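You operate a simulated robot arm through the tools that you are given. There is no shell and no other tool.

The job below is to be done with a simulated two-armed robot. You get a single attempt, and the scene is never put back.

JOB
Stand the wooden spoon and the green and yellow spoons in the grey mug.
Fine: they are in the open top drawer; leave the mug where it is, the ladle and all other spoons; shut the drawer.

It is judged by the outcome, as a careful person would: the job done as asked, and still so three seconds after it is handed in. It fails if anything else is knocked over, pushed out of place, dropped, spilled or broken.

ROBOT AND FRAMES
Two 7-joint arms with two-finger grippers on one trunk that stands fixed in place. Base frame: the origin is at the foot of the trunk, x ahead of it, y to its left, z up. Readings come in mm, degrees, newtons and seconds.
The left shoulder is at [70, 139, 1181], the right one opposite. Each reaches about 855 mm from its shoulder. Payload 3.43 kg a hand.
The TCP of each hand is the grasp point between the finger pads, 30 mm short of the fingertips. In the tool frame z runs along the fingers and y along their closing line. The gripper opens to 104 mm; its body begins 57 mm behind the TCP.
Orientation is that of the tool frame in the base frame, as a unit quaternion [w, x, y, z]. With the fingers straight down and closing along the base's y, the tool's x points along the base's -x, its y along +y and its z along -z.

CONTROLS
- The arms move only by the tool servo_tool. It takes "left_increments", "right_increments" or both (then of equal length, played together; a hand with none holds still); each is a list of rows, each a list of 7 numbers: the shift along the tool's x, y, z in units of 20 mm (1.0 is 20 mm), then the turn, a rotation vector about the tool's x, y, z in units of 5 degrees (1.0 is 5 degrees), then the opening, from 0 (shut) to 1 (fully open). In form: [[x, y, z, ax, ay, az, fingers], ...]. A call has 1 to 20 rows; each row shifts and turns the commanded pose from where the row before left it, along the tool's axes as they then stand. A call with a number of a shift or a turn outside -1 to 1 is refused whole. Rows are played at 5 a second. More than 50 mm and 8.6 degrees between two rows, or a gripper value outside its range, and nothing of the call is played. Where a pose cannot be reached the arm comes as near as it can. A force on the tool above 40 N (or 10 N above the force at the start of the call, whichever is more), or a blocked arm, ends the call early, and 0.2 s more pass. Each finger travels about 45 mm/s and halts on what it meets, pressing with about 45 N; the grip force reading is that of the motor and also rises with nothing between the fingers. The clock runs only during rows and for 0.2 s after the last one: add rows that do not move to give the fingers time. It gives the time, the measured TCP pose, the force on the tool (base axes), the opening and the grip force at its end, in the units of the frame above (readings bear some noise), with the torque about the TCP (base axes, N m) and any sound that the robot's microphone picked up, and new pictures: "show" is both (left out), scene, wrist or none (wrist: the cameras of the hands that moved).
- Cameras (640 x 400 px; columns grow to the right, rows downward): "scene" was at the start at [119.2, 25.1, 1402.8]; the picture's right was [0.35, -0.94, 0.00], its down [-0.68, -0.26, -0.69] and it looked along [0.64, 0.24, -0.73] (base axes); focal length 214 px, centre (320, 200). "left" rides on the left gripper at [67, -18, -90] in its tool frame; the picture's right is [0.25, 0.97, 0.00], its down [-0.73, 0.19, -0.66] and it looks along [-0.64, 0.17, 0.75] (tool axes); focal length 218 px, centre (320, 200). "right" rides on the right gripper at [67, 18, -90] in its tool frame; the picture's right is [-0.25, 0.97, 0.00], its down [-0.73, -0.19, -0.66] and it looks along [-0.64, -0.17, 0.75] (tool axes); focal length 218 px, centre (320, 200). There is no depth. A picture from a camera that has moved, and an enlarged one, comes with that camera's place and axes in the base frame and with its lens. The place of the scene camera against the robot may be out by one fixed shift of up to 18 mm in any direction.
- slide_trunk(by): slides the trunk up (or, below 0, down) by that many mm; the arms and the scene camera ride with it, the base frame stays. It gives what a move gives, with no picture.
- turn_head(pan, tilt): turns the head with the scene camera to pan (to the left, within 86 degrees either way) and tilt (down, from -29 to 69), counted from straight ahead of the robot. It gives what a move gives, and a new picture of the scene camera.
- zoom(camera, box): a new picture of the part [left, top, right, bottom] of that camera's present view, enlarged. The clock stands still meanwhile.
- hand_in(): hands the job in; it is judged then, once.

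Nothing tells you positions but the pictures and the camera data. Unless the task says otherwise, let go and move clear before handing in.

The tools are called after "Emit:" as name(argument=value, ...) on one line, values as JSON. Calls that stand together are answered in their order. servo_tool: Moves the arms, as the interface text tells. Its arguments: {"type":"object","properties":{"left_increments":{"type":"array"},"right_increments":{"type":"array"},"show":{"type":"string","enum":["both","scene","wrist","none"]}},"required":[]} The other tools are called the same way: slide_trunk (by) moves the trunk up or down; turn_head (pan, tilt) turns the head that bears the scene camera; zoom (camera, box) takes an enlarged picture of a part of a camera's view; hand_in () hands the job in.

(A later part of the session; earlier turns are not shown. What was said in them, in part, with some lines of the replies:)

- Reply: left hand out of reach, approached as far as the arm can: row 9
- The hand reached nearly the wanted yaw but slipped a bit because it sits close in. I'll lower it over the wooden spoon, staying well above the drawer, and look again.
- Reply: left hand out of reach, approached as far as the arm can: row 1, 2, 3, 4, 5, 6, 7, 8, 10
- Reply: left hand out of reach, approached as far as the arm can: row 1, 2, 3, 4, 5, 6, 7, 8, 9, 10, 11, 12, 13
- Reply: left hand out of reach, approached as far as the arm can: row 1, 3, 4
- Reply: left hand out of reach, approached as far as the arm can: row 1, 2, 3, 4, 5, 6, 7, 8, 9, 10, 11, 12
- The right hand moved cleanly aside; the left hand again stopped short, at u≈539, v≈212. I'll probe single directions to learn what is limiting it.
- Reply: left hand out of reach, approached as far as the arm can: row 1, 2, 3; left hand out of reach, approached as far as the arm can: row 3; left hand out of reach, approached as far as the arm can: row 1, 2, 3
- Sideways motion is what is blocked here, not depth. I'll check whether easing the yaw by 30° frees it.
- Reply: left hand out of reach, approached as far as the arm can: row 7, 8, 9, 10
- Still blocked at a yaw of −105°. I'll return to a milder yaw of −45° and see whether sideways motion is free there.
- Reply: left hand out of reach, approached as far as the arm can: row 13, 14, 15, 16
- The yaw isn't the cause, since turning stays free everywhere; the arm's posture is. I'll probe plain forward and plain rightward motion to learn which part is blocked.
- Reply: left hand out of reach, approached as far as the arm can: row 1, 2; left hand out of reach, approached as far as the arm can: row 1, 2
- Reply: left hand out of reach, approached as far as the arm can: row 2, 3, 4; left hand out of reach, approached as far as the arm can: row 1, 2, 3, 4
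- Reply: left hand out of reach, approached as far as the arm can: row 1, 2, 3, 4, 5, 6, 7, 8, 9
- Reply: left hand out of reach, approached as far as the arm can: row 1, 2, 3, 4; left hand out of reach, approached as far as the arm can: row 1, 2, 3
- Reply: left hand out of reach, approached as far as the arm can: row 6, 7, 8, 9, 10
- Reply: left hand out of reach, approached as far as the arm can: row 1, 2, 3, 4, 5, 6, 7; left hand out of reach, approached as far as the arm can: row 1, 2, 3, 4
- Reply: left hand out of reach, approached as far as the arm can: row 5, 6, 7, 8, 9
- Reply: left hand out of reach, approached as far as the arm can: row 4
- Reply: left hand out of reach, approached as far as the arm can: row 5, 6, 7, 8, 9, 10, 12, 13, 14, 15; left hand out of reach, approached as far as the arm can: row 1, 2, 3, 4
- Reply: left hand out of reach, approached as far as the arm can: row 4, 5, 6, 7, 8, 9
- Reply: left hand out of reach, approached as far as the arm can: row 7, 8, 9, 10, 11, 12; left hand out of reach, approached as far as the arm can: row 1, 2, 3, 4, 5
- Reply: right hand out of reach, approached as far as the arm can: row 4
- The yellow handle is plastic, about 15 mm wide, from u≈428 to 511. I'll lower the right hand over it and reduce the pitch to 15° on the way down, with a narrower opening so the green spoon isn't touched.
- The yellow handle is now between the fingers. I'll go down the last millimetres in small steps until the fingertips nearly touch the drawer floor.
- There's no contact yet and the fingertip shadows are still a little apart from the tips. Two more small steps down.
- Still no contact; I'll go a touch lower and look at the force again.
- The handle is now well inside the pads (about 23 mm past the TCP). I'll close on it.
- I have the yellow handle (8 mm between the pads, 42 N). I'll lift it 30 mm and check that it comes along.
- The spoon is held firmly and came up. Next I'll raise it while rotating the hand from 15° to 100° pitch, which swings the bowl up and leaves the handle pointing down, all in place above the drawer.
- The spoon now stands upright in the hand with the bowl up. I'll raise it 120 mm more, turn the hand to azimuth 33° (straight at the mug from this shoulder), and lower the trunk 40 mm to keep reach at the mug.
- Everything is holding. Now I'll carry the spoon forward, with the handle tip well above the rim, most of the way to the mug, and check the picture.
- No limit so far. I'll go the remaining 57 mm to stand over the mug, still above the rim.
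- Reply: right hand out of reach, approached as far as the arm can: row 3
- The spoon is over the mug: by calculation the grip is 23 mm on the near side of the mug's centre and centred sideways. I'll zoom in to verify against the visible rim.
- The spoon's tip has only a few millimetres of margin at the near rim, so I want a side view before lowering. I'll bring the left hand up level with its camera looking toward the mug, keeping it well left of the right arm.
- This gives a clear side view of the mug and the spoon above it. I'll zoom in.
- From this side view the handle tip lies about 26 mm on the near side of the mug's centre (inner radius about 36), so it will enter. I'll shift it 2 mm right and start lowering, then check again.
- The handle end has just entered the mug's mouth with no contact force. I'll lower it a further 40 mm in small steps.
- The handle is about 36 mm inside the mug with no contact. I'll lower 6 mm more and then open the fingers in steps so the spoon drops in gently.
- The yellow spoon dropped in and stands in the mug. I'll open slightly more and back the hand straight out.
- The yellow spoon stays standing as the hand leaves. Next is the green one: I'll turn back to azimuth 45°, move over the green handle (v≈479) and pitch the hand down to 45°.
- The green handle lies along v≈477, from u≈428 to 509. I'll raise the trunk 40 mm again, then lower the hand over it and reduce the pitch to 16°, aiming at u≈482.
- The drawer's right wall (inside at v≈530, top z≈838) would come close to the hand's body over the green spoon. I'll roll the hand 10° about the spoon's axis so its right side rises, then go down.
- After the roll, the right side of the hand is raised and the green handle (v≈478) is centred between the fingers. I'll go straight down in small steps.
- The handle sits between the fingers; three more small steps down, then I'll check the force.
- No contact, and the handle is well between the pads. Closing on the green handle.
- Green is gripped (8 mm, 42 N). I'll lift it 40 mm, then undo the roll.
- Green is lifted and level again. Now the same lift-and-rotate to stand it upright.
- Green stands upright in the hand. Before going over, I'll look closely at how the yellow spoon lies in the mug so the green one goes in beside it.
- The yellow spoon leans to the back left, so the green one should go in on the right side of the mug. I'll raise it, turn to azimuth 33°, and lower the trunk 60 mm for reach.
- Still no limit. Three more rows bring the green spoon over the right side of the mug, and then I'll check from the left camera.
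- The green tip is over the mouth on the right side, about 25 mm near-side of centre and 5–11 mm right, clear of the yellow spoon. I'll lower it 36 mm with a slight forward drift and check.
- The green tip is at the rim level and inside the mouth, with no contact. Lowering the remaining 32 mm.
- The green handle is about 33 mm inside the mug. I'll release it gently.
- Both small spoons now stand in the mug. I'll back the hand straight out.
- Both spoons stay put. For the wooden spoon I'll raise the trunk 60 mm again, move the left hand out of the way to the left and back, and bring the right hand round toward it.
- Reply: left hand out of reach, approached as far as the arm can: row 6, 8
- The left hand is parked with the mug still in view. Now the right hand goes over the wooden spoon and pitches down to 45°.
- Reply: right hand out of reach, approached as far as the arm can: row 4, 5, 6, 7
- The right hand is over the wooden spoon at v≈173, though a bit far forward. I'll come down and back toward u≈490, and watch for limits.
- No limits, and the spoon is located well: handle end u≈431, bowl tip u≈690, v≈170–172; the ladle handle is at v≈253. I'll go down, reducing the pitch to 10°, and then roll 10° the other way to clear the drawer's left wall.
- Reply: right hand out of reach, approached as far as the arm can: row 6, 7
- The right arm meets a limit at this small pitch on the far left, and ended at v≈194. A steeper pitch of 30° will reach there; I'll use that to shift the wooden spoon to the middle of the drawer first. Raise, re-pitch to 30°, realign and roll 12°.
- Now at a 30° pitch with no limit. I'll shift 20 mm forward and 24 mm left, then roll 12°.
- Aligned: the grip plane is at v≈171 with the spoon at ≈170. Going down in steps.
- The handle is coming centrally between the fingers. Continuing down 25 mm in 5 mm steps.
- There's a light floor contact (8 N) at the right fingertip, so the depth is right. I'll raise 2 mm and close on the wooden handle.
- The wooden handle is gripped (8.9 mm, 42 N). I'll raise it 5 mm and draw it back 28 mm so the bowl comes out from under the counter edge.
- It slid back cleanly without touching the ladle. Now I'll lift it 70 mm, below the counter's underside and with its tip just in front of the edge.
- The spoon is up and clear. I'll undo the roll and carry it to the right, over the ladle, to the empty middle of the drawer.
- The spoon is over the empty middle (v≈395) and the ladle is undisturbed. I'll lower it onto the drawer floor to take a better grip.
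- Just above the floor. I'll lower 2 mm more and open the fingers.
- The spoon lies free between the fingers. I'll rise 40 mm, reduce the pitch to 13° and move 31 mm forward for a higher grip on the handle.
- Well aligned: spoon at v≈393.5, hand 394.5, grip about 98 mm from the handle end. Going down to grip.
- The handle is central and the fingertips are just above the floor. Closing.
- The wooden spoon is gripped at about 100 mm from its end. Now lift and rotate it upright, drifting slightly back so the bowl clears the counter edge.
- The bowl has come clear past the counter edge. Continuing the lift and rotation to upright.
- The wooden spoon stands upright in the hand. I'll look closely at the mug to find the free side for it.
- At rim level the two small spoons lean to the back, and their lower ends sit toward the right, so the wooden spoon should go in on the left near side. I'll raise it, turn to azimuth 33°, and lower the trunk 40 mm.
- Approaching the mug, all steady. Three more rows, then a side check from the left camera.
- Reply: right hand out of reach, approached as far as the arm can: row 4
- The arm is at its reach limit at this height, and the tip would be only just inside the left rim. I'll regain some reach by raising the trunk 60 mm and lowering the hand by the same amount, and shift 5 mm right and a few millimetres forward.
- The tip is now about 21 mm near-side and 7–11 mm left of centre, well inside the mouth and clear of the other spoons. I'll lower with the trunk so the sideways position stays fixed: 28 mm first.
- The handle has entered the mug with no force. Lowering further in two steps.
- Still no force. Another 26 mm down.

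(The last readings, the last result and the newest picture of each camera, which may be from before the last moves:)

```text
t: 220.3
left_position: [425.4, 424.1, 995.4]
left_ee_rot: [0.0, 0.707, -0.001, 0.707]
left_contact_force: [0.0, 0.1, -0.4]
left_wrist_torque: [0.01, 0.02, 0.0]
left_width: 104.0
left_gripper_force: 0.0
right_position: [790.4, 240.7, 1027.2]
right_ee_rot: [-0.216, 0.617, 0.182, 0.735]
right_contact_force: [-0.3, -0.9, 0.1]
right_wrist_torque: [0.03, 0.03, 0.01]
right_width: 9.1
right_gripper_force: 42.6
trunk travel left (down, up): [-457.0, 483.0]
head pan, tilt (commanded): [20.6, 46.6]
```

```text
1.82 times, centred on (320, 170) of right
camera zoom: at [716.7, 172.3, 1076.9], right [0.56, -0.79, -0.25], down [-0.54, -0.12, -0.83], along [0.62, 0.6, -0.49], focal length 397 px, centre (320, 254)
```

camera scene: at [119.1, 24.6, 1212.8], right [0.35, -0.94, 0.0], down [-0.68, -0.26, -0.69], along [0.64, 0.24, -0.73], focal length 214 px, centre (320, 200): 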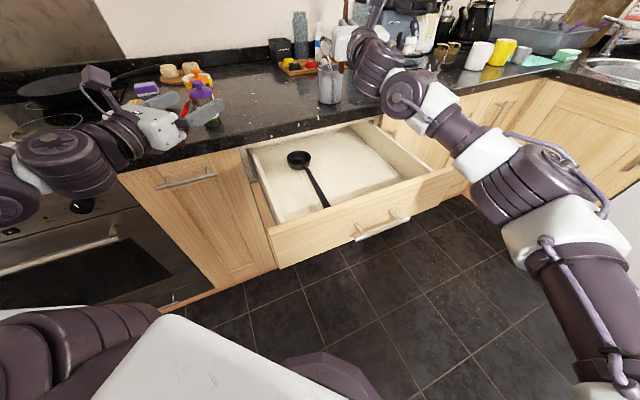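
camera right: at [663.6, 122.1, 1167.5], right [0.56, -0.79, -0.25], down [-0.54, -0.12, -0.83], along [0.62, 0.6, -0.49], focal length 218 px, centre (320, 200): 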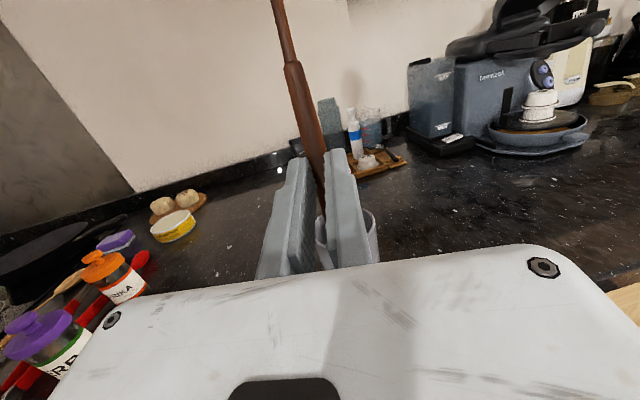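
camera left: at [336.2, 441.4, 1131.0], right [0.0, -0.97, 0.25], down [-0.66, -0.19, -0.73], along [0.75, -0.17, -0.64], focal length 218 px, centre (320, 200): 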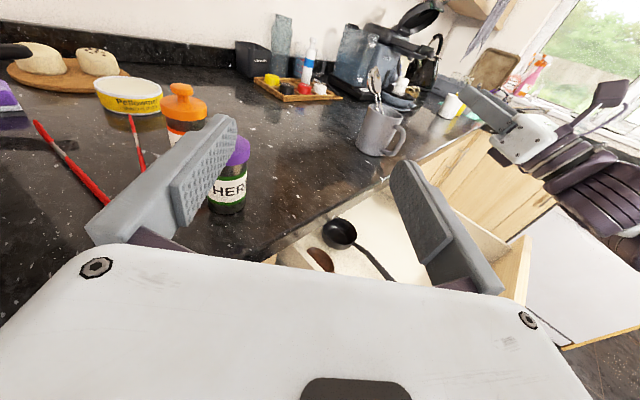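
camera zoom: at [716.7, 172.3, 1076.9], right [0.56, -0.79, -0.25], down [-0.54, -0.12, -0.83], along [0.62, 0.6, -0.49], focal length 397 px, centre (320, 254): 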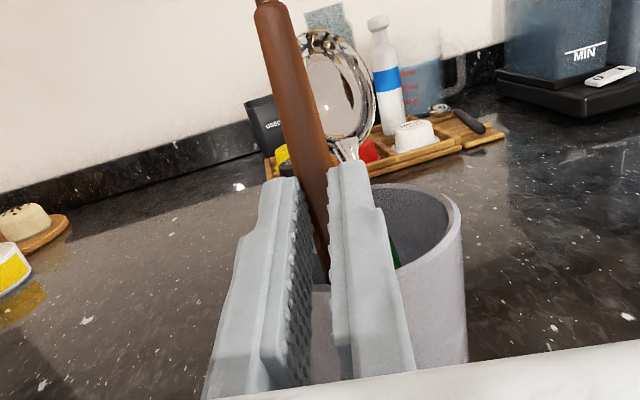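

All three handles are in the mug. I'll lower 7 mm more and release the wooden spoon gently.

Emit:
slide_trunk(by=-7)

Emit:
servo_tool(right_increments=[[0, 0, 0, 0, 0, 0, 0.1], [0, 0, 0, 0, 0, 0, 0.15], [0, 0, 0, 0, 0, 0, 0.2], [0, 0, 0, 0, 0, 0, 0.25], [0, 0, 0, 0, 0, 0, 0.3], [0, 0, 0, 0, 0, 0, 0.3], [0, 0, 0, 0, 0, 0, 0.3]], show="none")

Emit:
zoom(camera="left", box=[310, 0, 450, 150])

Emit:
zoom(camera="right", box=[160, 0, 480, 280])

```text
t: 220.9
left_position: [425.8, 423.6, 987.3]
left_ee_rot: [0.0, 0.708, -0.001, 0.707]
left_contact_force: [-0.1, 0.5, -0.5]
left_wrist_torque: [-0.02, 0.0, 0.0]
left_width: 103.8
left_gripper_force: 0.0
right_position: [791.6, 240.5, 1019.0]
right_ee_rot: [-0.218, 0.616, 0.183, 0.734]
right_contact_force: [-0.3, 0.8, -0.1]
right_wrist_torque: [-0.04, 0.04, 0.02]
right_width: 9.0
right_gripper_force: 42.8
trunk travel left (down, up): [-450.0, 490.0]
head pan, tilt (commanded): [20.6, 46.6]
```

```text
t: 222.5
left_position: [425.8, 424.7, 987.8]
left_ee_rot: [0.0, 0.707, -0.001, 0.707]
left_contact_force: [-1.3, -1.1, 0.5]
left_wrist_torque: [0.0, 0.02, 0.01]
left_width: 103.9
left_gripper_force: 0.1
right_position: [790.3, 240.4, 1020.1]
right_ee_rot: [-0.218, 0.616, 0.183, 0.734]
right_contact_force: [-0.3, 0.4, -0.3]
right_wrist_torque: [0.02, -0.01, 0.02]
right_width: 31.2
right_gripper_force: 0.0
trunk travel left (down, up): [-450.0, 490.0]
head pan, tilt (commanded): [20.6, 46.6]
```

```text
2.67 times, centred on (380, 75) of left
camera zoom: at [336.7, 442.1, 1054.5], right [0.0, -0.97, 0.25], down [-0.66, -0.19, -0.73], along [0.75, -0.17, -0.64], focal length 582 px, centre (160, 533)
```

zoom: 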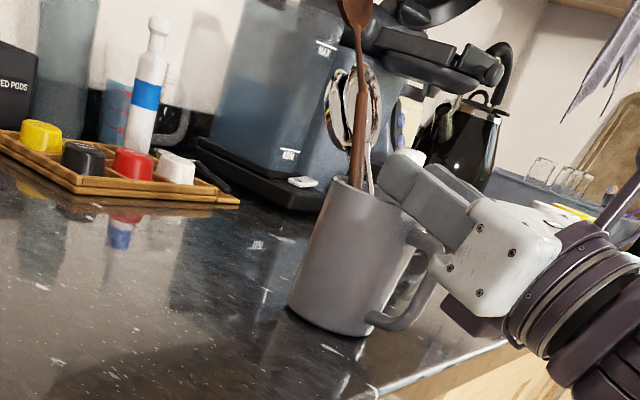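

```text
1.43 times, centred on (320, 140) of right
camera zoom: at [717.0, 172.4, 1069.7], right [0.56, -0.79, -0.25], down [-0.54, -0.12, -0.83], along [0.62, 0.6, -0.5], focal length 312 px, centre (320, 286)
```

zoom: 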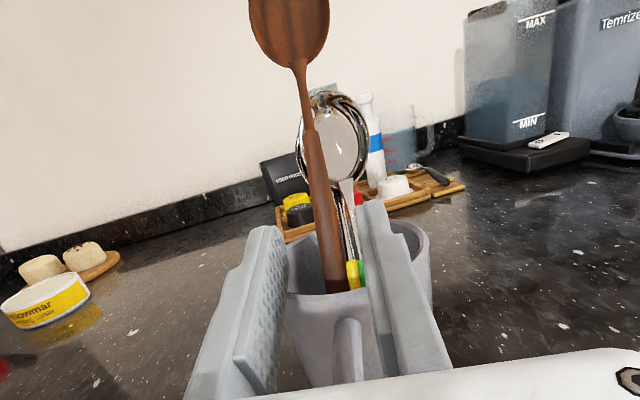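

All three spoons stand in the mug. I'll back the right hand straight out.

Emit:
servo_tool(right_increments=[[0.174, 0, -0.985, 0, 0, 0, 0.35], [0.2, 0, -0.98, 0, 0, 0, 0.4], [0.25, 0, -0.96, 0, 0, 0, 0.4], [0.3, 0, -0.95, 0, 0, 0, 0.4], [0.4, 0, -0.91, 0, 0, 0, 0.4], [0.4, 0, -0.91, 0, 0, 0, 0.4], [0.3, 0, -0.95, 0, 0, 0, 0.4], [0, 0, 0, 0, 0, 0, 0.4]], show="both")

Emit:
zoom(camera="left", box=[310, 0, 450, 150])

```text
t: 224.3
left_position: [425.8, 423.9, 988.0]
left_ee_rot: [-0.001, 0.707, 0.001, 0.707]
left_contact_force: [1.4, -0.2, -0.4]
left_wrist_torque: [-0.02, -0.01, -0.01]
left_width: 104.0
left_gripper_force: 0.1
right_position: [676.3, 165.8, 1036.1]
right_ee_rot: [-0.217, 0.616, 0.182, 0.735]
right_contact_force: [0.0, 0.2, 0.2]
right_wrist_torque: [-0.01, -0.01, -0.01]
right_width: 41.3
right_gripper_force: 0.0
trunk travel left (down, up): [-450.0, 490.0]
head pan, tilt (commanded): [20.6, 46.6]
camera scene: at [119.3, 25.4, 1176.7], right [0.35, -0.94, 0.0], down [-0.68, -0.26, -0.69], along [0.64, 0.24, -0.73], focal length 214 px, centre (320, 200)
camera right: at [601.1, 97.2, 1087.0], right [0.56, -0.79, -0.25], down [-0.54, -0.12, -0.83], along [0.63, 0.6, -0.5], focal length 218 px, centre (320, 200)
```

scene: 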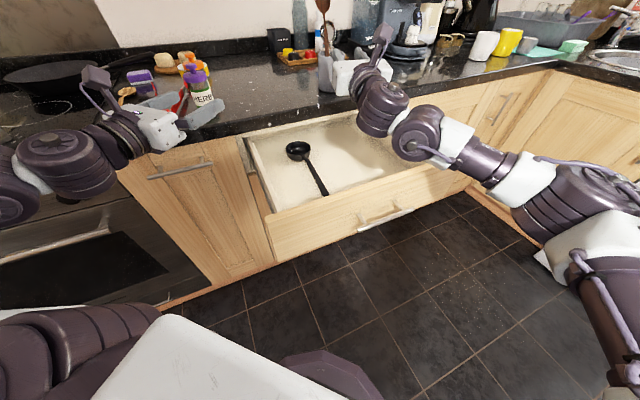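
right: 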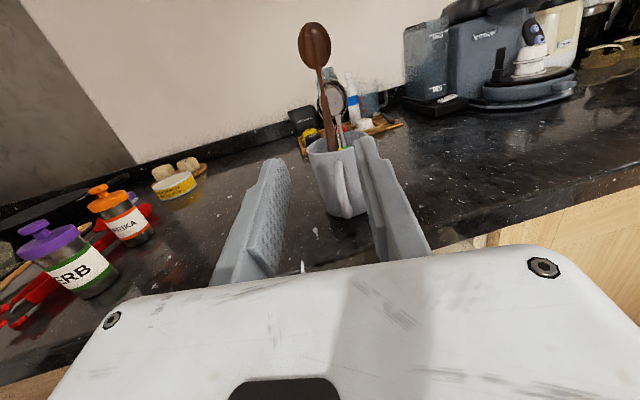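

```text
2.67 times, centred on (380, 75) of left
camera zoom: at [336.8, 442.3, 1054.3], right [0.0, -0.97, 0.25], down [-0.66, -0.19, -0.73], along [0.75, -0.17, -0.64], focal length 582 px, centre (160, 533)
```

zoom: 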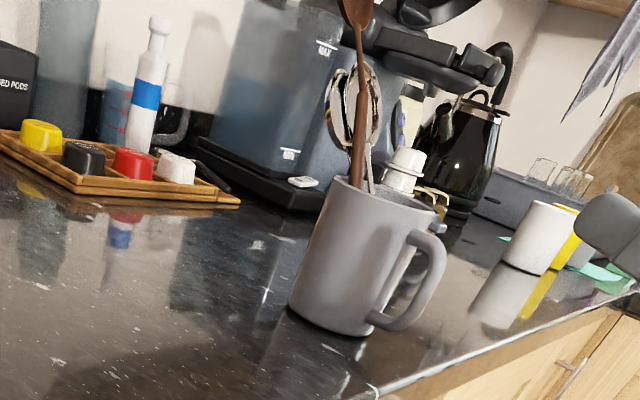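

All three spoons stand in the mug and only the ladle is left in the drawer. Now for shutting it: I'll turn the right hand back to azimuth 45°, close the fingers, pitch to 60°, and move over and in front of the drawer's right part, away from its bar handle.

Emit:
servo_tool(right_increments=[[0, 0, 0, 0.788, 0, 0.139, 0.2], [0, 0, 0, 0.788, 0, 0.139, 0], [0, 0, 0, 0.788, 0, 0.139, 0], [0, 0, 0, 0, -1, 0, 0], [0, 0, 0, 0, -1, 0, 0], [0, 0, 0, 0, -1, 0, 0], [0, 0, 0, 0, -1, 0, 0], [0, 0, 0, 0, -1, 0, 0], [0, 0, 0, 0, -1, 0, 0], [0, 0, 0, 0, -1, 0, 0], [0, 0, 0, 0, -1, 0, 0], [0, 0, 0, 0, 0, 0, 0]], show="none")

Emit:
servo_tool(right_increments=[[-0.711, 0.363, -0.725, 0, 0, 0, 0], [-0.711, 0.363, -0.725, 0, 0, 0, 0], [-0.711, 0.363, -0.725, 0, 0, 0, 0], [-0.711, 0.363, -0.725, 0, 0, 0, 0], [-0.711, 0.363, -0.725, 0, 0, 0, 0], [-0.711, 0.363, -0.725, 0, 0, 0, 0], [-0.711, 0.363, -0.725, 0, 0, 0, 0], [-0.711, 0.363, -0.725, 0, 0, 0, 0], [-0.711, 0.363, -0.725, 0, 0, 0, 0], [-0.711, 0.363, -0.725, 0, 0, 0, 0], [-0.711, 0.363, -0.725, 0, 0, 0, 0], [-0.711, 0.363, -0.725, 0, 0, 0, 0], [-0.711, 0.363, -0.725, 0, 0, 0, 0], [-0.711, 0.363, -0.725, 0, 0, 0, 0], [-0.711, 0.363, -0.725, 0, 0, 0, 0], [0, 0, 0, 0, 0, 0, 0]], show="both")

```text
t: 226.9
left_position: [425.4, 423.3, 988.0]
left_ee_rot: [0.0, 0.708, -0.001, 0.707]
left_contact_force: [0.5, 0.3, -0.7]
left_wrist_torque: [-0.01, 0.02, -0.01]
left_width: 104.0
left_gripper_force: 0.1
right_position: [676.5, 166.7, 1034.6]
right_ee_rot: [-0.191, 0.801, 0.331, 0.461]
right_contact_force: [-0.3, 0.2, -0.3]
right_wrist_torque: [0.01, 0.01, 0.01]
right_width: 0.0
right_gripper_force: 34.7
trunk travel left (down, up): [-450.0, 490.0]
head pan, tilt (commanded): [20.6, 46.6]
```

```text
t: 230.3
left_position: [426.1, 425.8, 987.4]
left_ee_rot: [0.0, 0.707, 0.0, 0.707]
left_contact_force: [0.1, 0.6, -0.2]
left_wrist_torque: [0.02, -0.03, -0.01]
left_width: 104.0
left_gripper_force: 0.1
right_position: [544.1, -120.7, 960.3]
right_ee_rot: [-0.192, 0.8, 0.332, 0.462]
right_contact_force: [-0.8, -0.3, 0.1]
right_wrist_torque: [-0.04, 0.0, 0.0]
right_width: 0.4
right_gripper_force: 35.0
trunk travel left (down, up): [-450.0, 490.0]
head pan, tilt (commanded): [20.6, 46.6]
camera scene: at [119.2, 25.5, 1176.7], right [0.35, -0.94, 0.0], down [-0.68, -0.26, -0.69], along [0.64, 0.24, -0.73], focal length 214 px, centre (320, 200)
camera right: at [525.5, -163.1, 1062.6], right [0.59, -0.77, -0.22], down [-0.8, -0.53, -0.3], along [0.12, 0.35, -0.93], focal length 218 px, centre (320, 200)
```

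scene: 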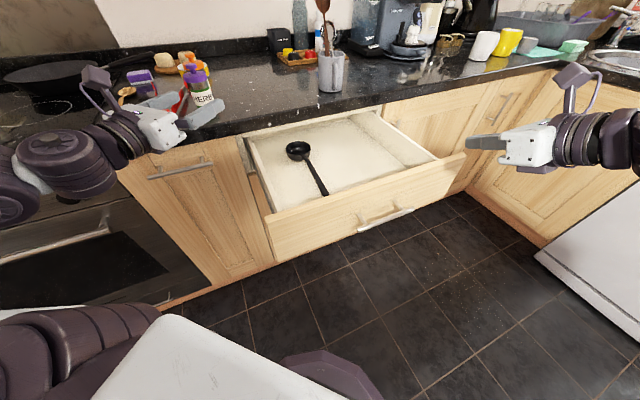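
right: 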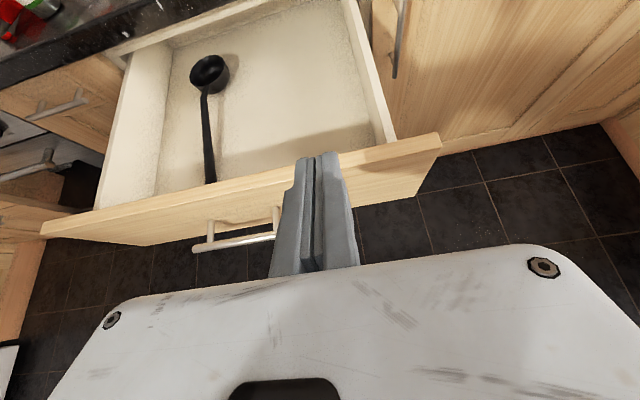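

The right hand is in front of the drawer at v≈470. I'll descend to z≈815, facing the front panel beside the bar handle.

Emit:
servo_tool(right_increments=[[-0.897, 0, 0.518, 0, 0, 0, 0], [-0.897, 0, 0.518, 0, 0, 0, 0], [-0.897, 0, 0.518, 0, 0, 0, 0], [-0.897, 0, 0.518, 0, 0, 0, 0], [-0.897, 0, 0.518, 0, 0, 0, 0], [-0.897, 0, 0.518, 0, 0, 0, 0], [-0.897, 0, 0.518, 0, 0, 0, 0], [0, 0, 0, 0, 0, 0, 0]], show="both")

```text
t: 232.1
left_position: [426.1, 424.0, 988.0]
left_ee_rot: [0.001, 0.707, -0.001, 0.707]
left_contact_force: [0.1, -0.2, 0.2]
left_wrist_torque: [0.02, -0.03, 0.02]
left_width: 103.9
left_gripper_force: 0.1
right_position: [543.8, -118.6, 816.1]
right_ee_rot: [-0.192, 0.8, 0.331, 0.463]
right_contact_force: [-0.3, 0.1, 0.0]
right_wrist_torque: [0.0, 0.03, 0.0]
right_width: 0.0
right_gripper_force: 35.0
trunk travel left (down, up): [-450.0, 490.0]
head pan, tilt (commanded): [20.6, 46.6]
camera scene: at [119.0, 25.2, 1176.8], right [0.35, -0.94, 0.0], down [-0.68, -0.26, -0.69], along [0.64, 0.24, -0.73], focal length 214 px, centre (320, 200)
camera right: at [525.2, -162.4, 919.9], right [0.59, -0.77, -0.22], down [-0.8, -0.52, -0.3], along [0.12, 0.35, -0.93], focal length 218 px, centre (320, 200)
```

scene: 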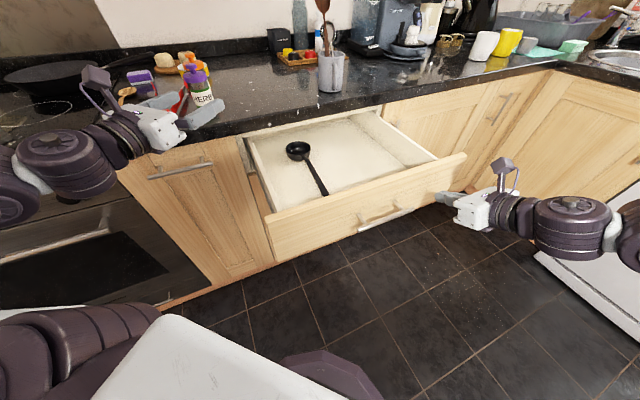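
right: 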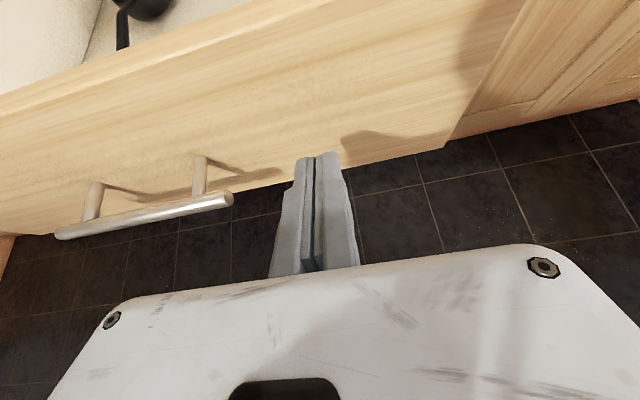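

The fingertips face the upper middle of the panel (z≈801). I'll push slowly along the drawer axis.

Emit:
servo_tool(right_increments=[[0.2, 0, 0.346, 0, 0, 0, 0], [0.25, 0, 0.433, 0, 0, 0, 0], [0.25, 0, 0.433, 0, 0, 0, 0], [0.25, 0, 0.433, 0, 0, 0, 0], [0.25, 0, 0.433, 0, 0, 0, 0], [0.25, 0, 0.433, 0, 0, 0, 0], [0.25, 0, 0.433, 0, 0, 0, 0], [0.25, 0, 0.433, 0, 0, 0, 0], [0.25, 0, 0.433, 0, 0, 0, 0], [0.25, 0, 0.433, 0, 0, 0, 0], [0.25, 0, 0.433, 0, 0, 0, 0], [0.25, 0, 0.433, 0, 0, 0, 0]], show="both")

```text
t: 234.7
left_position: [426.6, 423.8, 988.0]
left_ee_rot: [0.0, 0.708, 0.0, 0.706]
left_contact_force: [-0.3, -0.2, 0.9]
left_wrist_torque: [0.02, -0.01, 0.0]
left_width: 104.0
left_gripper_force: 0.0
right_position: [628.2, -35.8, 813.7]
right_ee_rot: [-0.191, 0.801, 0.33, 0.462]
right_contact_force: [0.4, 1.1, 0.3]
right_wrist_torque: [0.0, 0.0, 0.02]
right_width: 0.0
right_gripper_force: 34.6
trunk travel left (down, up): [-450.0, 490.0]
head pan, tilt (commanded): [20.6, 46.6]
camera scene: at [119.5, 25.5, 1176.6], right [0.35, -0.94, 0.0], down [-0.68, -0.26, -0.69], along [0.64, 0.24, -0.73], focal length 214 px, centre (320, 200)
camera right: at [610.6, -78.8, 917.4], right [0.59, -0.77, -0.22], down [-0.8, -0.53, -0.3], along [0.12, 0.35, -0.93], focal length 218 px, centre (320, 200)
```

scene: 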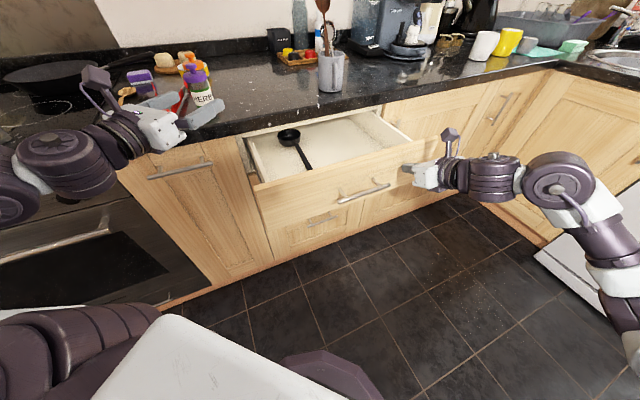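
right: 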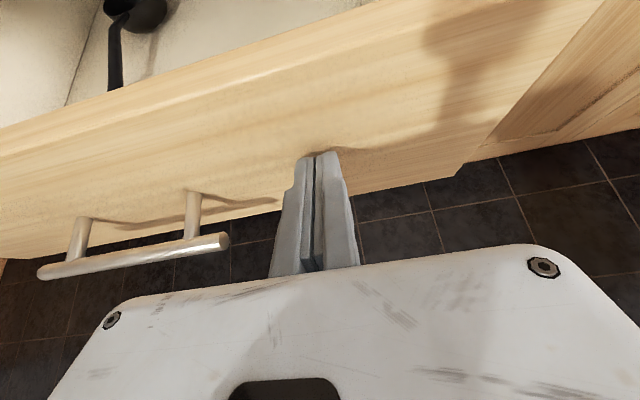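

The drawer slides in smoothly and the ladle stays in place. I'll keep pushing.

Emit:
servo_tool(right_increments=[[0.25, 0, 0.433, 0, 0, 0, 0], [0.25, 0, 0.433, 0, 0, 0, 0], [0.25, 0, 0.433, 0, 0, 0, 0], [0.25, 0, 0.433, 0, 0, 0, 0], [0.25, 0, 0.433, 0, 0, 0, 0], [0.25, 0, 0.433, 0, 0, 0, 0], [0.25, 0, 0.433, 0, 0, 0, 0], [0.25, 0, 0.433, 0, 0, 0, 0], [0.25, 0, 0.433, 0, 0, 0, 0], [0.25, 0, 0.433, 0, 0, 0, 0], [0.25, 0, 0.433, 0, 0, 0, 0], [0.25, 0, 0.433, 0, 0, 0, 0], [0.25, 0, 0.433, 0, 0, 0, 0], [0.25, 0, 0.433, 0, 0, 0, 0]], show="both")

```text
t: 237.7
left_position: [427.3, 424.8, 987.1]
left_ee_rot: [0.001, 0.707, 0.0, 0.708]
left_contact_force: [-0.1, -0.7, -1.1]
left_wrist_torque: [0.02, 0.0, 0.01]
left_width: 103.7
left_gripper_force: 0.1
right_position: [727.0, 65.7, 814.7]
right_ee_rot: [-0.192, 0.8, 0.332, 0.462]
right_contact_force: [0.1, 1.2, -0.2]
right_wrist_torque: [-0.01, 0.03, -0.01]
right_width: 0.0
right_gripper_force: 34.5
trunk travel left (down, up): [-450.0, 490.0]
head pan, tilt (commanded): [20.6, 46.6]
camera scene: at [119.3, 25.6, 1176.7], right [0.35, -0.94, 0.0], down [-0.68, -0.26, -0.69], along [0.64, 0.24, -0.73], focal length 214 px, centre (320, 200)
camera right: at [709.0, 21.9, 918.5], right [0.59, -0.77, -0.22], down [-0.79, -0.53, -0.3], along [0.12, 0.36, -0.93], focal length 218 px, centre (320, 200)
```

scene: 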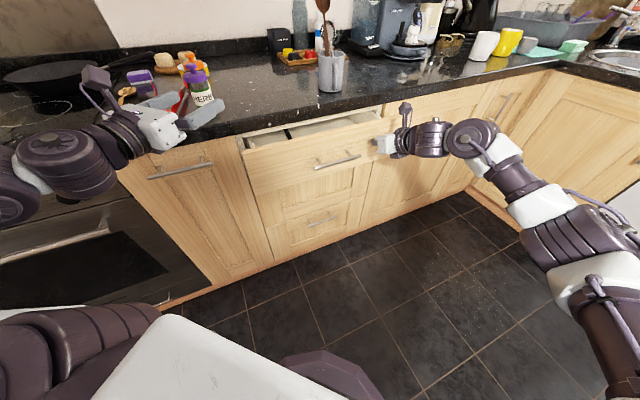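
right: 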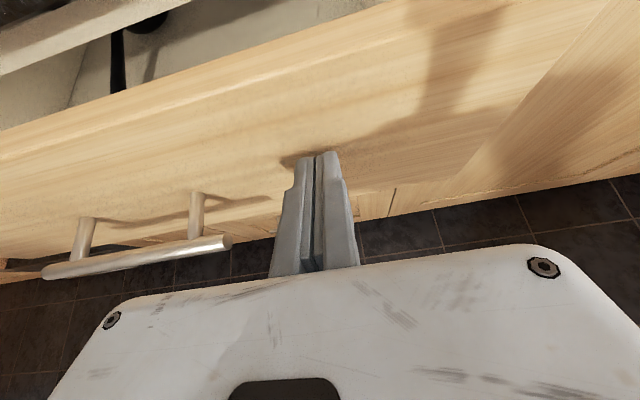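

Nearly shut. I'll push more slowly for the rest, stopping on resistance.

Emit:
servo_tool(right_increments=[[0.2, 0, 0.346, 0, 0, 0, 0], [0.2, 0, 0.346, 0, 0, 0, 0], [0.2, 0, 0.346, 0, 0, 0, 0], [0.2, 0, 0.346, 0, 0, 0, 0], [0.2, 0, 0.346, 0, 0, 0, 0], [0.15, 0, 0.26, 0, 0, 0, 0], [0.15, 0, 0.26, 0, 0, 0, 0]], show="both")

```text
t: 239.3
left_position: [426.0, 424.9, 987.0]
left_ee_rot: [0.001, 0.707, -0.001, 0.707]
left_contact_force: [0.3, -0.3, -0.4]
left_wrist_torque: [0.01, -0.01, 0.01]
left_width: 104.1
left_gripper_force: 0.0
right_position: [764.3, 101.7, 812.8]
right_ee_rot: [-0.192, 0.8, 0.332, 0.462]
right_contact_force: [-0.6, -0.7, -0.9]
right_wrist_torque: [0.02, 0.0, -0.01]
right_width: 0.2
right_gripper_force: 34.4
trunk travel left (down, up): [-450.0, 490.0]
head pan, tilt (commanded): [20.6, 46.6]
camera scene: at [119.2, 25.3, 1176.7], right [0.35, -0.94, 0.0], down [-0.68, -0.26, -0.69], along [0.64, 0.24, -0.73], focal length 214 px, centre (320, 200)
camera right: at [745.7, 57.7, 917.6], right [0.6, -0.77, -0.22], down [-0.79, -0.53, -0.3], along [0.12, 0.36, -0.93], focal length 218 px, centre (320, 200)
```

scene: 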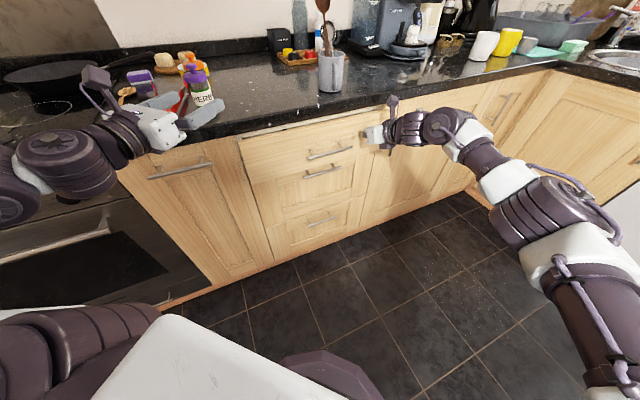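
right: 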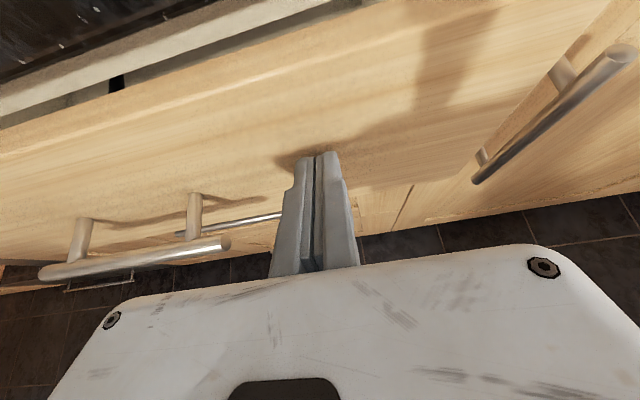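

A small gap remains behind the front. Continuing gently.

Emit:
servo_tool(right_increments=[[0.15, 0, 0.26, 0, 0, 0, 0], [0.15, 0, 0.26, 0, 0, 0, 0], [0.15, 0, 0.26, 0, 0, 0, 0], [0.15, 0, 0.26, 0, 0, 0, 0], [0.1, 0, 0.173, 0, 0, 0, 0], [0.1, 0, 0.173, 0, 0, 0, 0]], show="both")

```text
t: 240.7
left_position: [426.7, 424.0, 987.3]
left_ee_rot: [0.0, 0.707, 0.0, 0.707]
left_contact_force: [1.1, 0.0, 0.0]
left_wrist_torque: [0.01, -0.02, 0.01]
left_width: 104.1
left_gripper_force: 0.0
right_position: [787.9, 123.5, 814.8]
right_ee_rot: [-0.191, 0.8, 0.332, 0.462]
right_contact_force: [0.8, -0.5, -0.1]
right_wrist_torque: [-0.02, 0.02, 0.0]
right_width: 0.0
right_gripper_force: 34.8
trunk travel left (down, up): [-450.0, 490.0]
head pan, tilt (commanded): [20.6, 46.6]
camera scene: at [119.1, 25.4, 1176.7], right [0.35, -0.94, 0.0], down [-0.68, -0.26, -0.69], along [0.64, 0.24, -0.73], focal length 214 px, centre (320, 200)
camera right: at [767.9, 80.0, 918.0], right [0.59, -0.77, -0.22], down [-0.8, -0.52, -0.3], along [0.12, 0.35, -0.93], focal length 218 px, centre (320, 200)
```

scene: 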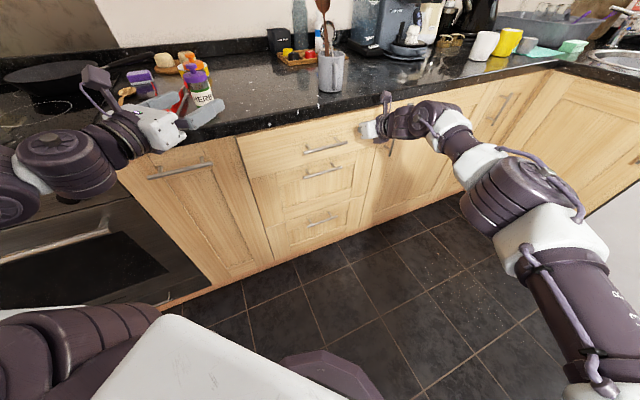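
right: 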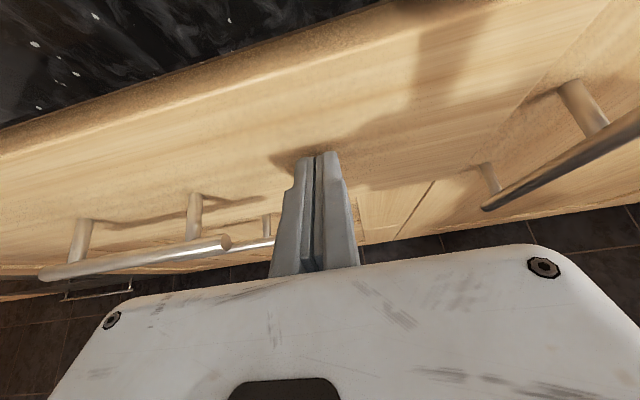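

The front is now almost under the counter edge with still no resistance. A few more small steps, watching the force.

Emit:
servo_tool(right_increments=[[0.1, 0, 0.173, 0, 0, 0, 0], [0.1, 0, 0.173, 0, 0, 0, 0], [0.1, 0, 0.173, 0, 0, 0, 0], [0.1, 0, 0.173, 0, 0, 0, 0]], show="both")

Emit:
zoom(camera="scene", box=[220, 90, 440, 260])

```text
t: 241.7
left_position: [426.2, 424.9, 988.7]
left_ee_rot: [0.0, 0.707, 0.0, 0.707]
left_contact_force: [0.0, -0.3, -0.1]
left_wrist_torque: [0.03, -0.03, -0.01]
left_width: 104.1
left_gripper_force: 0.0
right_position: [798.8, 134.5, 814.7]
right_ee_rot: [-0.192, 0.8, 0.332, 0.462]
right_contact_force: [-0.3, 0.6, 0.1]
right_wrist_torque: [-0.02, -0.02, 0.02]
right_width: 0.0
right_gripper_force: 34.8
trunk travel left (down, up): [-450.0, 490.0]
head pan, tilt (commanded): [20.6, 46.6]
camera scene: at [118.9, 25.7, 1176.7], right [0.35, -0.94, 0.0], down [-0.68, -0.26, -0.69], along [0.64, 0.24, -0.73], focal length 214 px, centre (320, 200)
camera right: at [779.6, 92.0, 918.3], right [0.59, -0.77, -0.22], down [-0.8, -0.53, -0.3], along [0.12, 0.35, -0.93], focal length 218 px, centre (320, 200)
```

scene: 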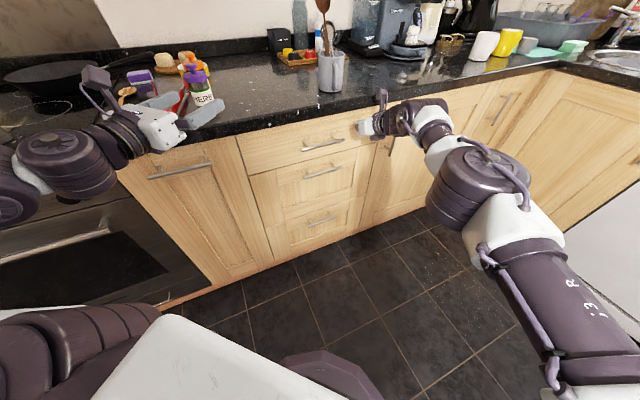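
right: 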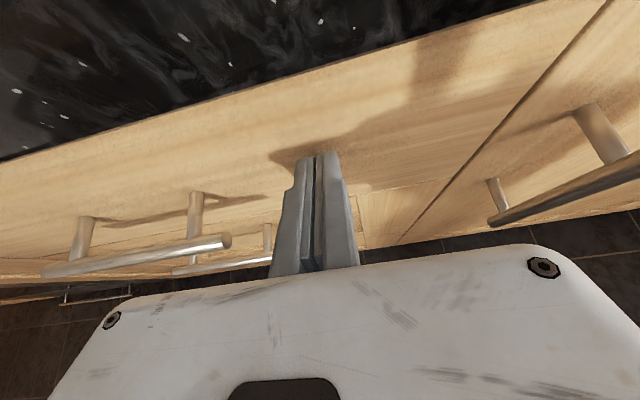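

```text
2.35 times, centred on (330, 175) of scene
camera zoom: at [118.9, 25.7, 1176.7], right [0.35, -0.94, 0.0], down [-0.68, -0.26, -0.69], along [0.64, 0.24, -0.73], focal length 505 px, centre (296, 259)
```

zoom: 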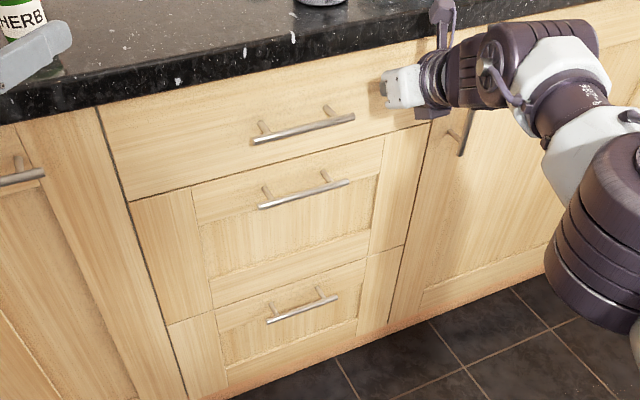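

It looks nearly flush with the drawers below. I'll push on in 3 mm steps until there is resistance.

Emit:
servo_tool(right_increments=[[0.075, 0, 0.13, 0, 0, 0, 0], [0.075, 0, 0.13, 0, 0, 0, 0], [0.075, 0, 0.13, 0, 0, 0, 0], [0.075, 0, 0.13, 0, 0, 0, 0]], show="wrist")

Emit:
zoom(camera="scene", box=[220, 90, 440, 260])

```text
t: 242.5
left_position: [422.0, 422.0, 991.7]
left_ee_rot: [-0.002, 0.706, -0.001, 0.708]
left_contact_force: [0.4, -0.1, -0.4]
left_wrist_torque: [0.0, 0.0, -0.01]
left_width: 104.0
left_gripper_force: 0.0
right_position: [800.4, 135.4, 812.4]
right_ee_rot: [-0.192, 0.804, 0.328, 0.458]
right_contact_force: [-29.9, -24.7, 3.5]
right_wrist_torque: [0.35, 0.25, 0.09]
right_width: 5.9
right_gripper_force: 34.7
trunk travel left (down, up): [-450.0, 490.0]
head pan, tilt (commanded): [20.6, 46.6]
stopped in row 3 (right hand): the force on the tool passed its limit at 46 N (the readings are from after the stop); the commanded pose is now the measured one
camera right: at [783.0, 92.0, 917.9], right [0.59, -0.78, -0.23], down [-0.8, -0.52, -0.29], along [0.11, 0.35, -0.93], focal length 218 px, centre (320, 200)
```

right: 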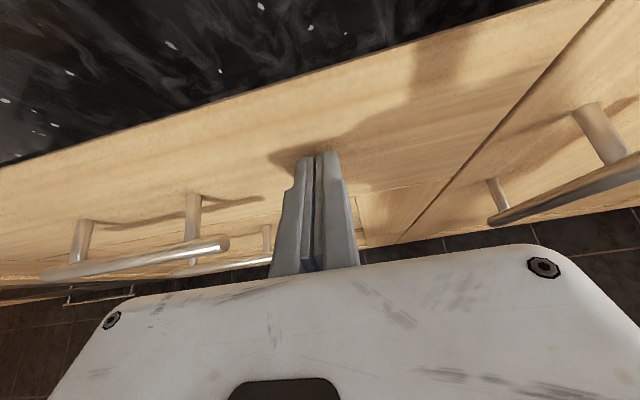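

```text
2.35 times, centred on (330, 175) of scene
camera zoom: at [113.3, 21.2, 1177.6], right [0.35, -0.94, 0.0], down [-0.68, -0.25, -0.69], along [0.65, 0.24, -0.72], focal length 505 px, centre (296, 259)
```

zoom: 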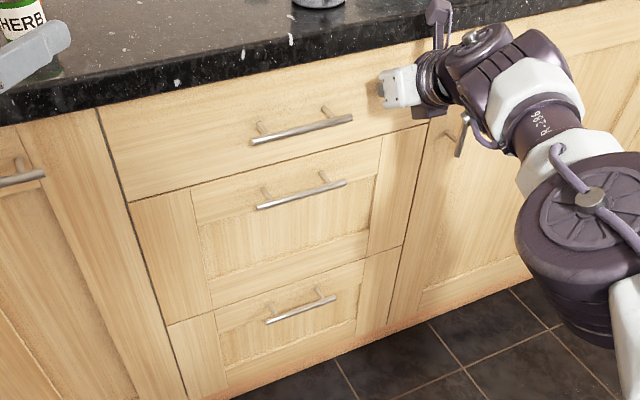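

The push met a firm stop (46 N), so the drawer is fully in. I'll back the hand off slowly along the same line.

Emit:
servo_tool(right_increments=[[-0.1, 0, -0.173, 0, 0, 0, 0], [-0.2, 0, -0.346, 0, 0, 0, 0], [-0.3, 0, -0.52, 0, 0, 0, 0], [-0.45, 0, -0.78, 0, 0, 0, 0], [-0.45, 0, -0.78, 0, 0, 0, 0], [-0.45, 0, -0.78, 0, 0, 0, 0], [-0.45, 0, -0.78, 0, 0, 0, 0], [-0.45, 0, -0.78, 0, 0, 0, 0], [-0.45, 0, -0.78, 0, 0, 0, 0], [-0.45, 0, -0.78, 0, 0, 0, 0], [0, 0, 0, 0, 0, 0, 0]], show="both")

Emit:
zoom(camera="scene", box=[220, 90, 440, 260])

```text
t: 244.9
left_position: [426.3, 425.6, 989.4]
left_ee_rot: [0.0, 0.708, 0.0, 0.707]
left_contact_force: [0.1, 0.0, -0.3]
left_wrist_torque: [0.01, -0.02, 0.03]
left_width: 104.0
left_gripper_force: 0.0
right_position: [696.1, 34.0, 811.6]
right_ee_rot: [-0.192, 0.804, 0.33, 0.456]
right_contact_force: [0.1, -0.5, 0.1]
right_wrist_torque: [0.04, 0.02, -0.06]
right_width: 0.0
right_gripper_force: 34.6
trunk travel left (down, up): [-450.0, 490.0]
head pan, tilt (commanded): [20.6, 46.6]
camera scene: at [119.2, 25.5, 1176.7], right [0.35, -0.94, 0.0], down [-0.68, -0.26, -0.69], along [0.64, 0.24, -0.73], focal length 214 px, centre (320, 200)
camera right: at [679.3, -9.7, 915.5], right [0.59, -0.77, -0.22], down [-0.8, -0.53, -0.29], along [0.11, 0.35, -0.93], focal length 218 px, centre (320, 200)
```

scene: 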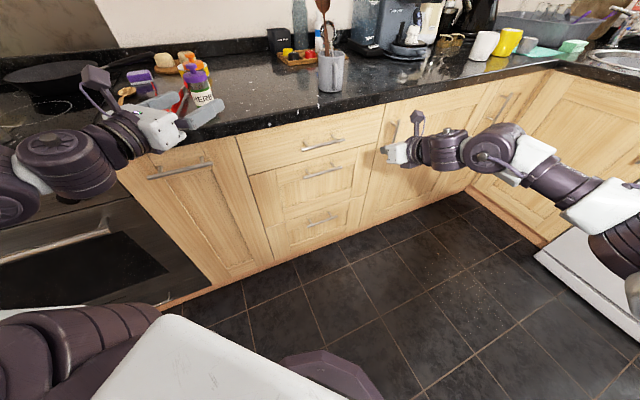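
right: 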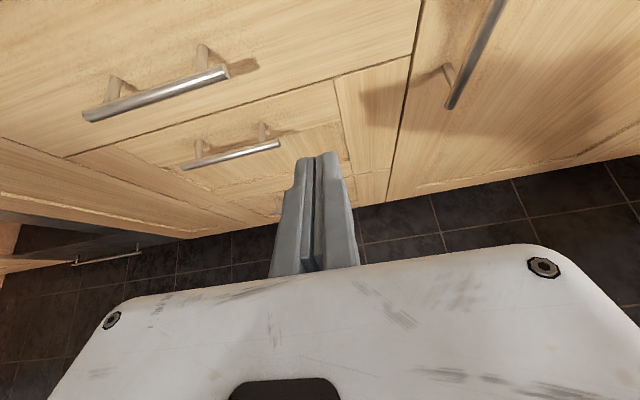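

```text
2.35 times, centred on (330, 175) of scene
camera zoom: at [119.2, 25.5, 1176.7], right [0.35, -0.94, 0.0], down [-0.68, -0.26, -0.69], along [0.64, 0.24, -0.73], focal length 505 px, centre (296, 259)
```

zoom: 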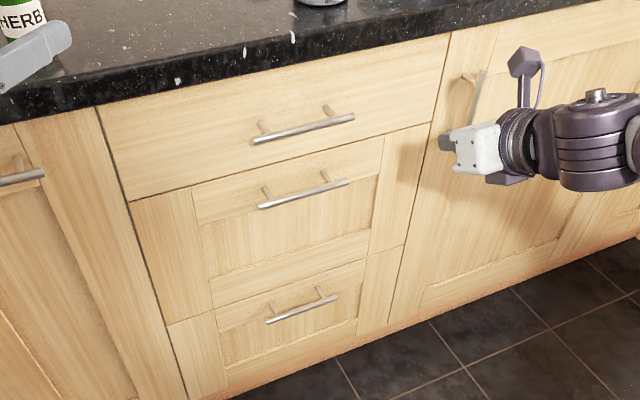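

The drawer is flush with the fronts around it. I'll move the left hand up and clear of the bottles, raise the head's view onto the mug, and check everything.

Emit:
servo_tool(left_increments=[[0.8, 0, -0.2, 0, 0, 0, 1], [0.8, 0, -0.2, 0, 0, 0, 1], [0.8, 0, 0, 0, 0, 0, 1], [0.8, 0, 0, 0, 0, 0, 1], [0.8, 0, 0, 0, 0, 0, 1], [0, 0, 0, 0, 0, 0, 1]], show="wrist")

Emit:
turn_head(pan=20.6, tilt=30)

Emit:
zoom(camera="scene", box=[260, 40, 420, 180])

```text
t: 246.3
left_position: [417.2, 425.8, 1069.0]
left_ee_rot: [0.0, 0.708, 0.0, 0.707]
left_contact_force: [-0.3, 0.6, 0.1]
left_wrist_torque: [-0.02, 0.0, 0.03]
left_width: 104.0
left_gripper_force: 0.0
right_position: [696.6, 33.4, 811.9]
right_ee_rot: [-0.192, 0.803, 0.33, 0.457]
right_contact_force: [0.6, 0.5, 0.2]
right_wrist_torque: [0.0, 0.03, -0.02]
right_width: 0.1
right_gripper_force: 34.6
trunk travel left (down, up): [-450.0, 490.0]
head pan, tilt (commanded): [20.6, 46.6]
camera left: at [328.3, 443.5, 1135.3], right [0.0, -0.97, 0.25], down [-0.66, -0.19, -0.73], along [0.75, -0.17, -0.64], focal length 218 px, centre (320, 200)
```

left: 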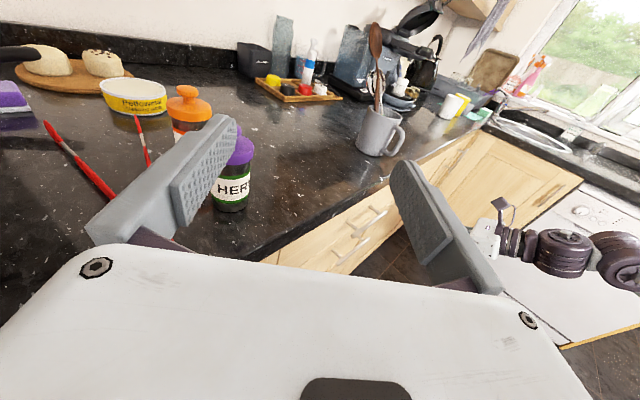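

```text
t: 247.1
left_position: [418.4, 426.1, 1067.8]
left_ee_rot: [0.0, 0.707, -0.001, 0.707]
left_contact_force: [1.2, -1.4, 0.1]
left_wrist_torque: [-0.04, 0.03, 0.01]
left_width: 104.1
left_gripper_force: 0.1
right_position: [697.4, 32.9, 812.2]
right_ee_rot: [-0.193, 0.803, 0.331, 0.456]
right_contact_force: [-0.6, 0.4, 0.9]
right_wrist_torque: [0.0, 0.0, 0.02]
right_width: 0.2
right_gripper_force: 34.5
trunk travel left (down, up): [-450.0, 490.0]
head pan, tilt (commanded): [20.6, 30.0]
camera scene: at [128.9, 28.8, 1201.5], right [0.35, -0.94, 0.0], down [-0.47, -0.18, -0.87], along [0.81, 0.3, -0.5], focal length 214 px, centre (320, 200)
```

scene: 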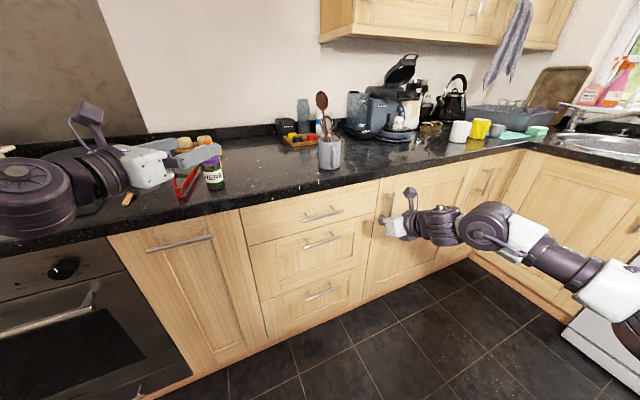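

```text
2.86 times, centred on (340, 110) of scene
camera zoom: at [128.9, 28.8, 1201.5], right [0.35, -0.94, 0.0], down [-0.47, -0.18, -0.87], along [0.81, 0.3, -0.5], focal length 613 px, centre (263, 457)
```

zoom: 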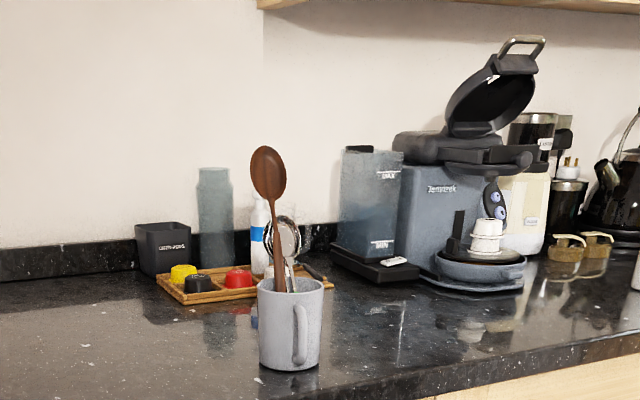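

All three spoons stand in the grey mug, the drawer is shut, and nothing else has been disturbed. I'll move the right hand further back from the cabinets and take a last close look.

Emit:
servo_tool(right_increments=[[-0.45, 0, -0.78, 0, 0, 0, 0], [-0.45, 0, -0.78, 0, 0, 0, 0], [-0.45, 0, -0.78, 0, 0, 0, 0], [-0.45, 0, -0.78, 0, 0, 0, 0], [-0.45, 0, -0.78, 0, 0, 0, 0], [-0.45, 0, -0.78, 0, 0, 0, 0], [0, 0, 0, 0, 0, 0, 0], [0, 0, 0, 0, 0, 0, 0]], show="none")

Emit:
zoom(camera="scene", box=[300, 80, 360, 180])

Emit:
zoom(camera="left", box=[330, 10, 450, 170])

Emit:
zoom(camera="scene", box=[200, 160, 440, 320])

```text
t: 248.9
left_position: [417.9, 424.7, 1069.7]
left_ee_rot: [0.0, 0.707, -0.001, 0.707]
left_contact_force: [0.0, -1.4, 0.7]
left_wrist_torque: [-0.02, 0.02, 0.02]
left_width: 104.0
left_gripper_force: 0.2
right_position: [619.3, -42.3, 813.5]
right_ee_rot: [-0.193, 0.803, 0.331, 0.456]
right_contact_force: [1.1, 0.9, -0.2]
right_wrist_torque: [0.03, 0.04, -0.02]
right_width: 0.0
right_gripper_force: 34.0
trunk travel left (down, up): [-450.0, 490.0]
head pan, tilt (commanded): [20.6, 30.0]
```

```text
4.00 times, centred on (330, 130) of scene
camera zoom: at [128.7, 28.5, 1201.6], right [0.35, -0.94, 0.0], down [-0.47, -0.18, -0.87], along [0.81, 0.3, -0.5], focal length 858 px, centre (280, 480)
```

zoom: 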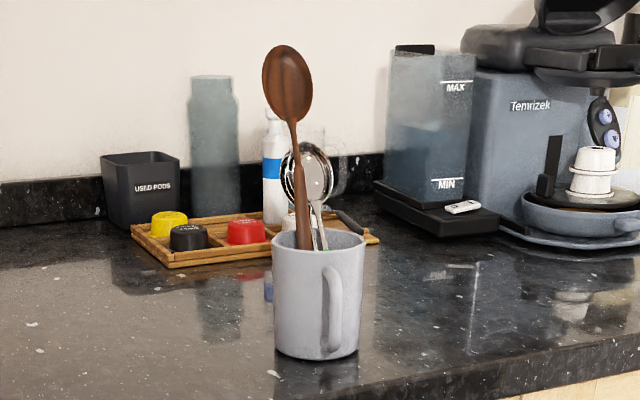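

```text
2.50 times, centred on (390, 90) of left
camera zoom: at [328.3, 443.1, 1135.3], right [0.0, -0.97, 0.25], down [-0.66, -0.19, -0.73], along [0.75, -0.17, -0.64], focal length 546 px, centre (145, 475)
```

zoom: 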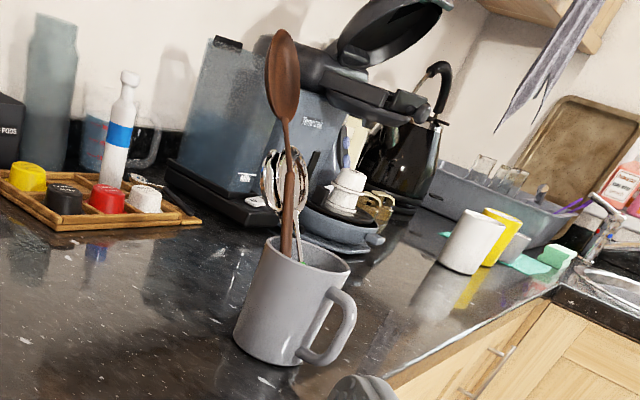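

```text
2.50 times, centred on (320, 240) of scene
camera zoom: at [128.7, 28.5, 1201.6], right [0.35, -0.94, 0.0], down [-0.47, -0.18, -0.87], along [0.81, 0.3, -0.5], focal length 536 px, centre (320, 100)
```

zoom: 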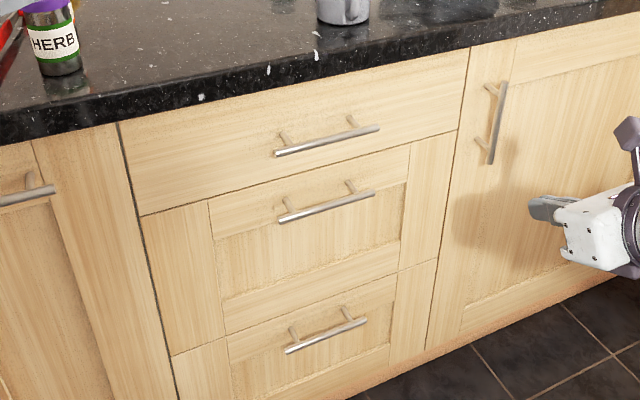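

The wooden, yellow and green spoons all stand in the grey mug, which stayed in its place. The top drawer is shut flush with the ladle still inside, and both hands are clear and holding nothing. I'm handing the job in.

Emit:
hand_in()

```text
The job is handed in.
```

The wooden spoon and the yellow and green spoons now stand handle-down in the grey mug, and the top drawer is shut. The last camera views before hand-in showed all three upright.

- **Mug:** it stayed where it was on the counter.
- **Ladle:** it is still in the drawer, and it hadn't shifted when I last saw it as the drawer was closing.
- **Drawer:** I pushed it until it met a firm stop, and its front sits flush with the ones around it.
- **Everything else:** the other spoons and the items on the counter were not touched. Both hands are empty and clear.

To get a usable grip on the wooden spoon, I first moved it within the drawer, over the ladle to the empty middle, and picked it up from there.
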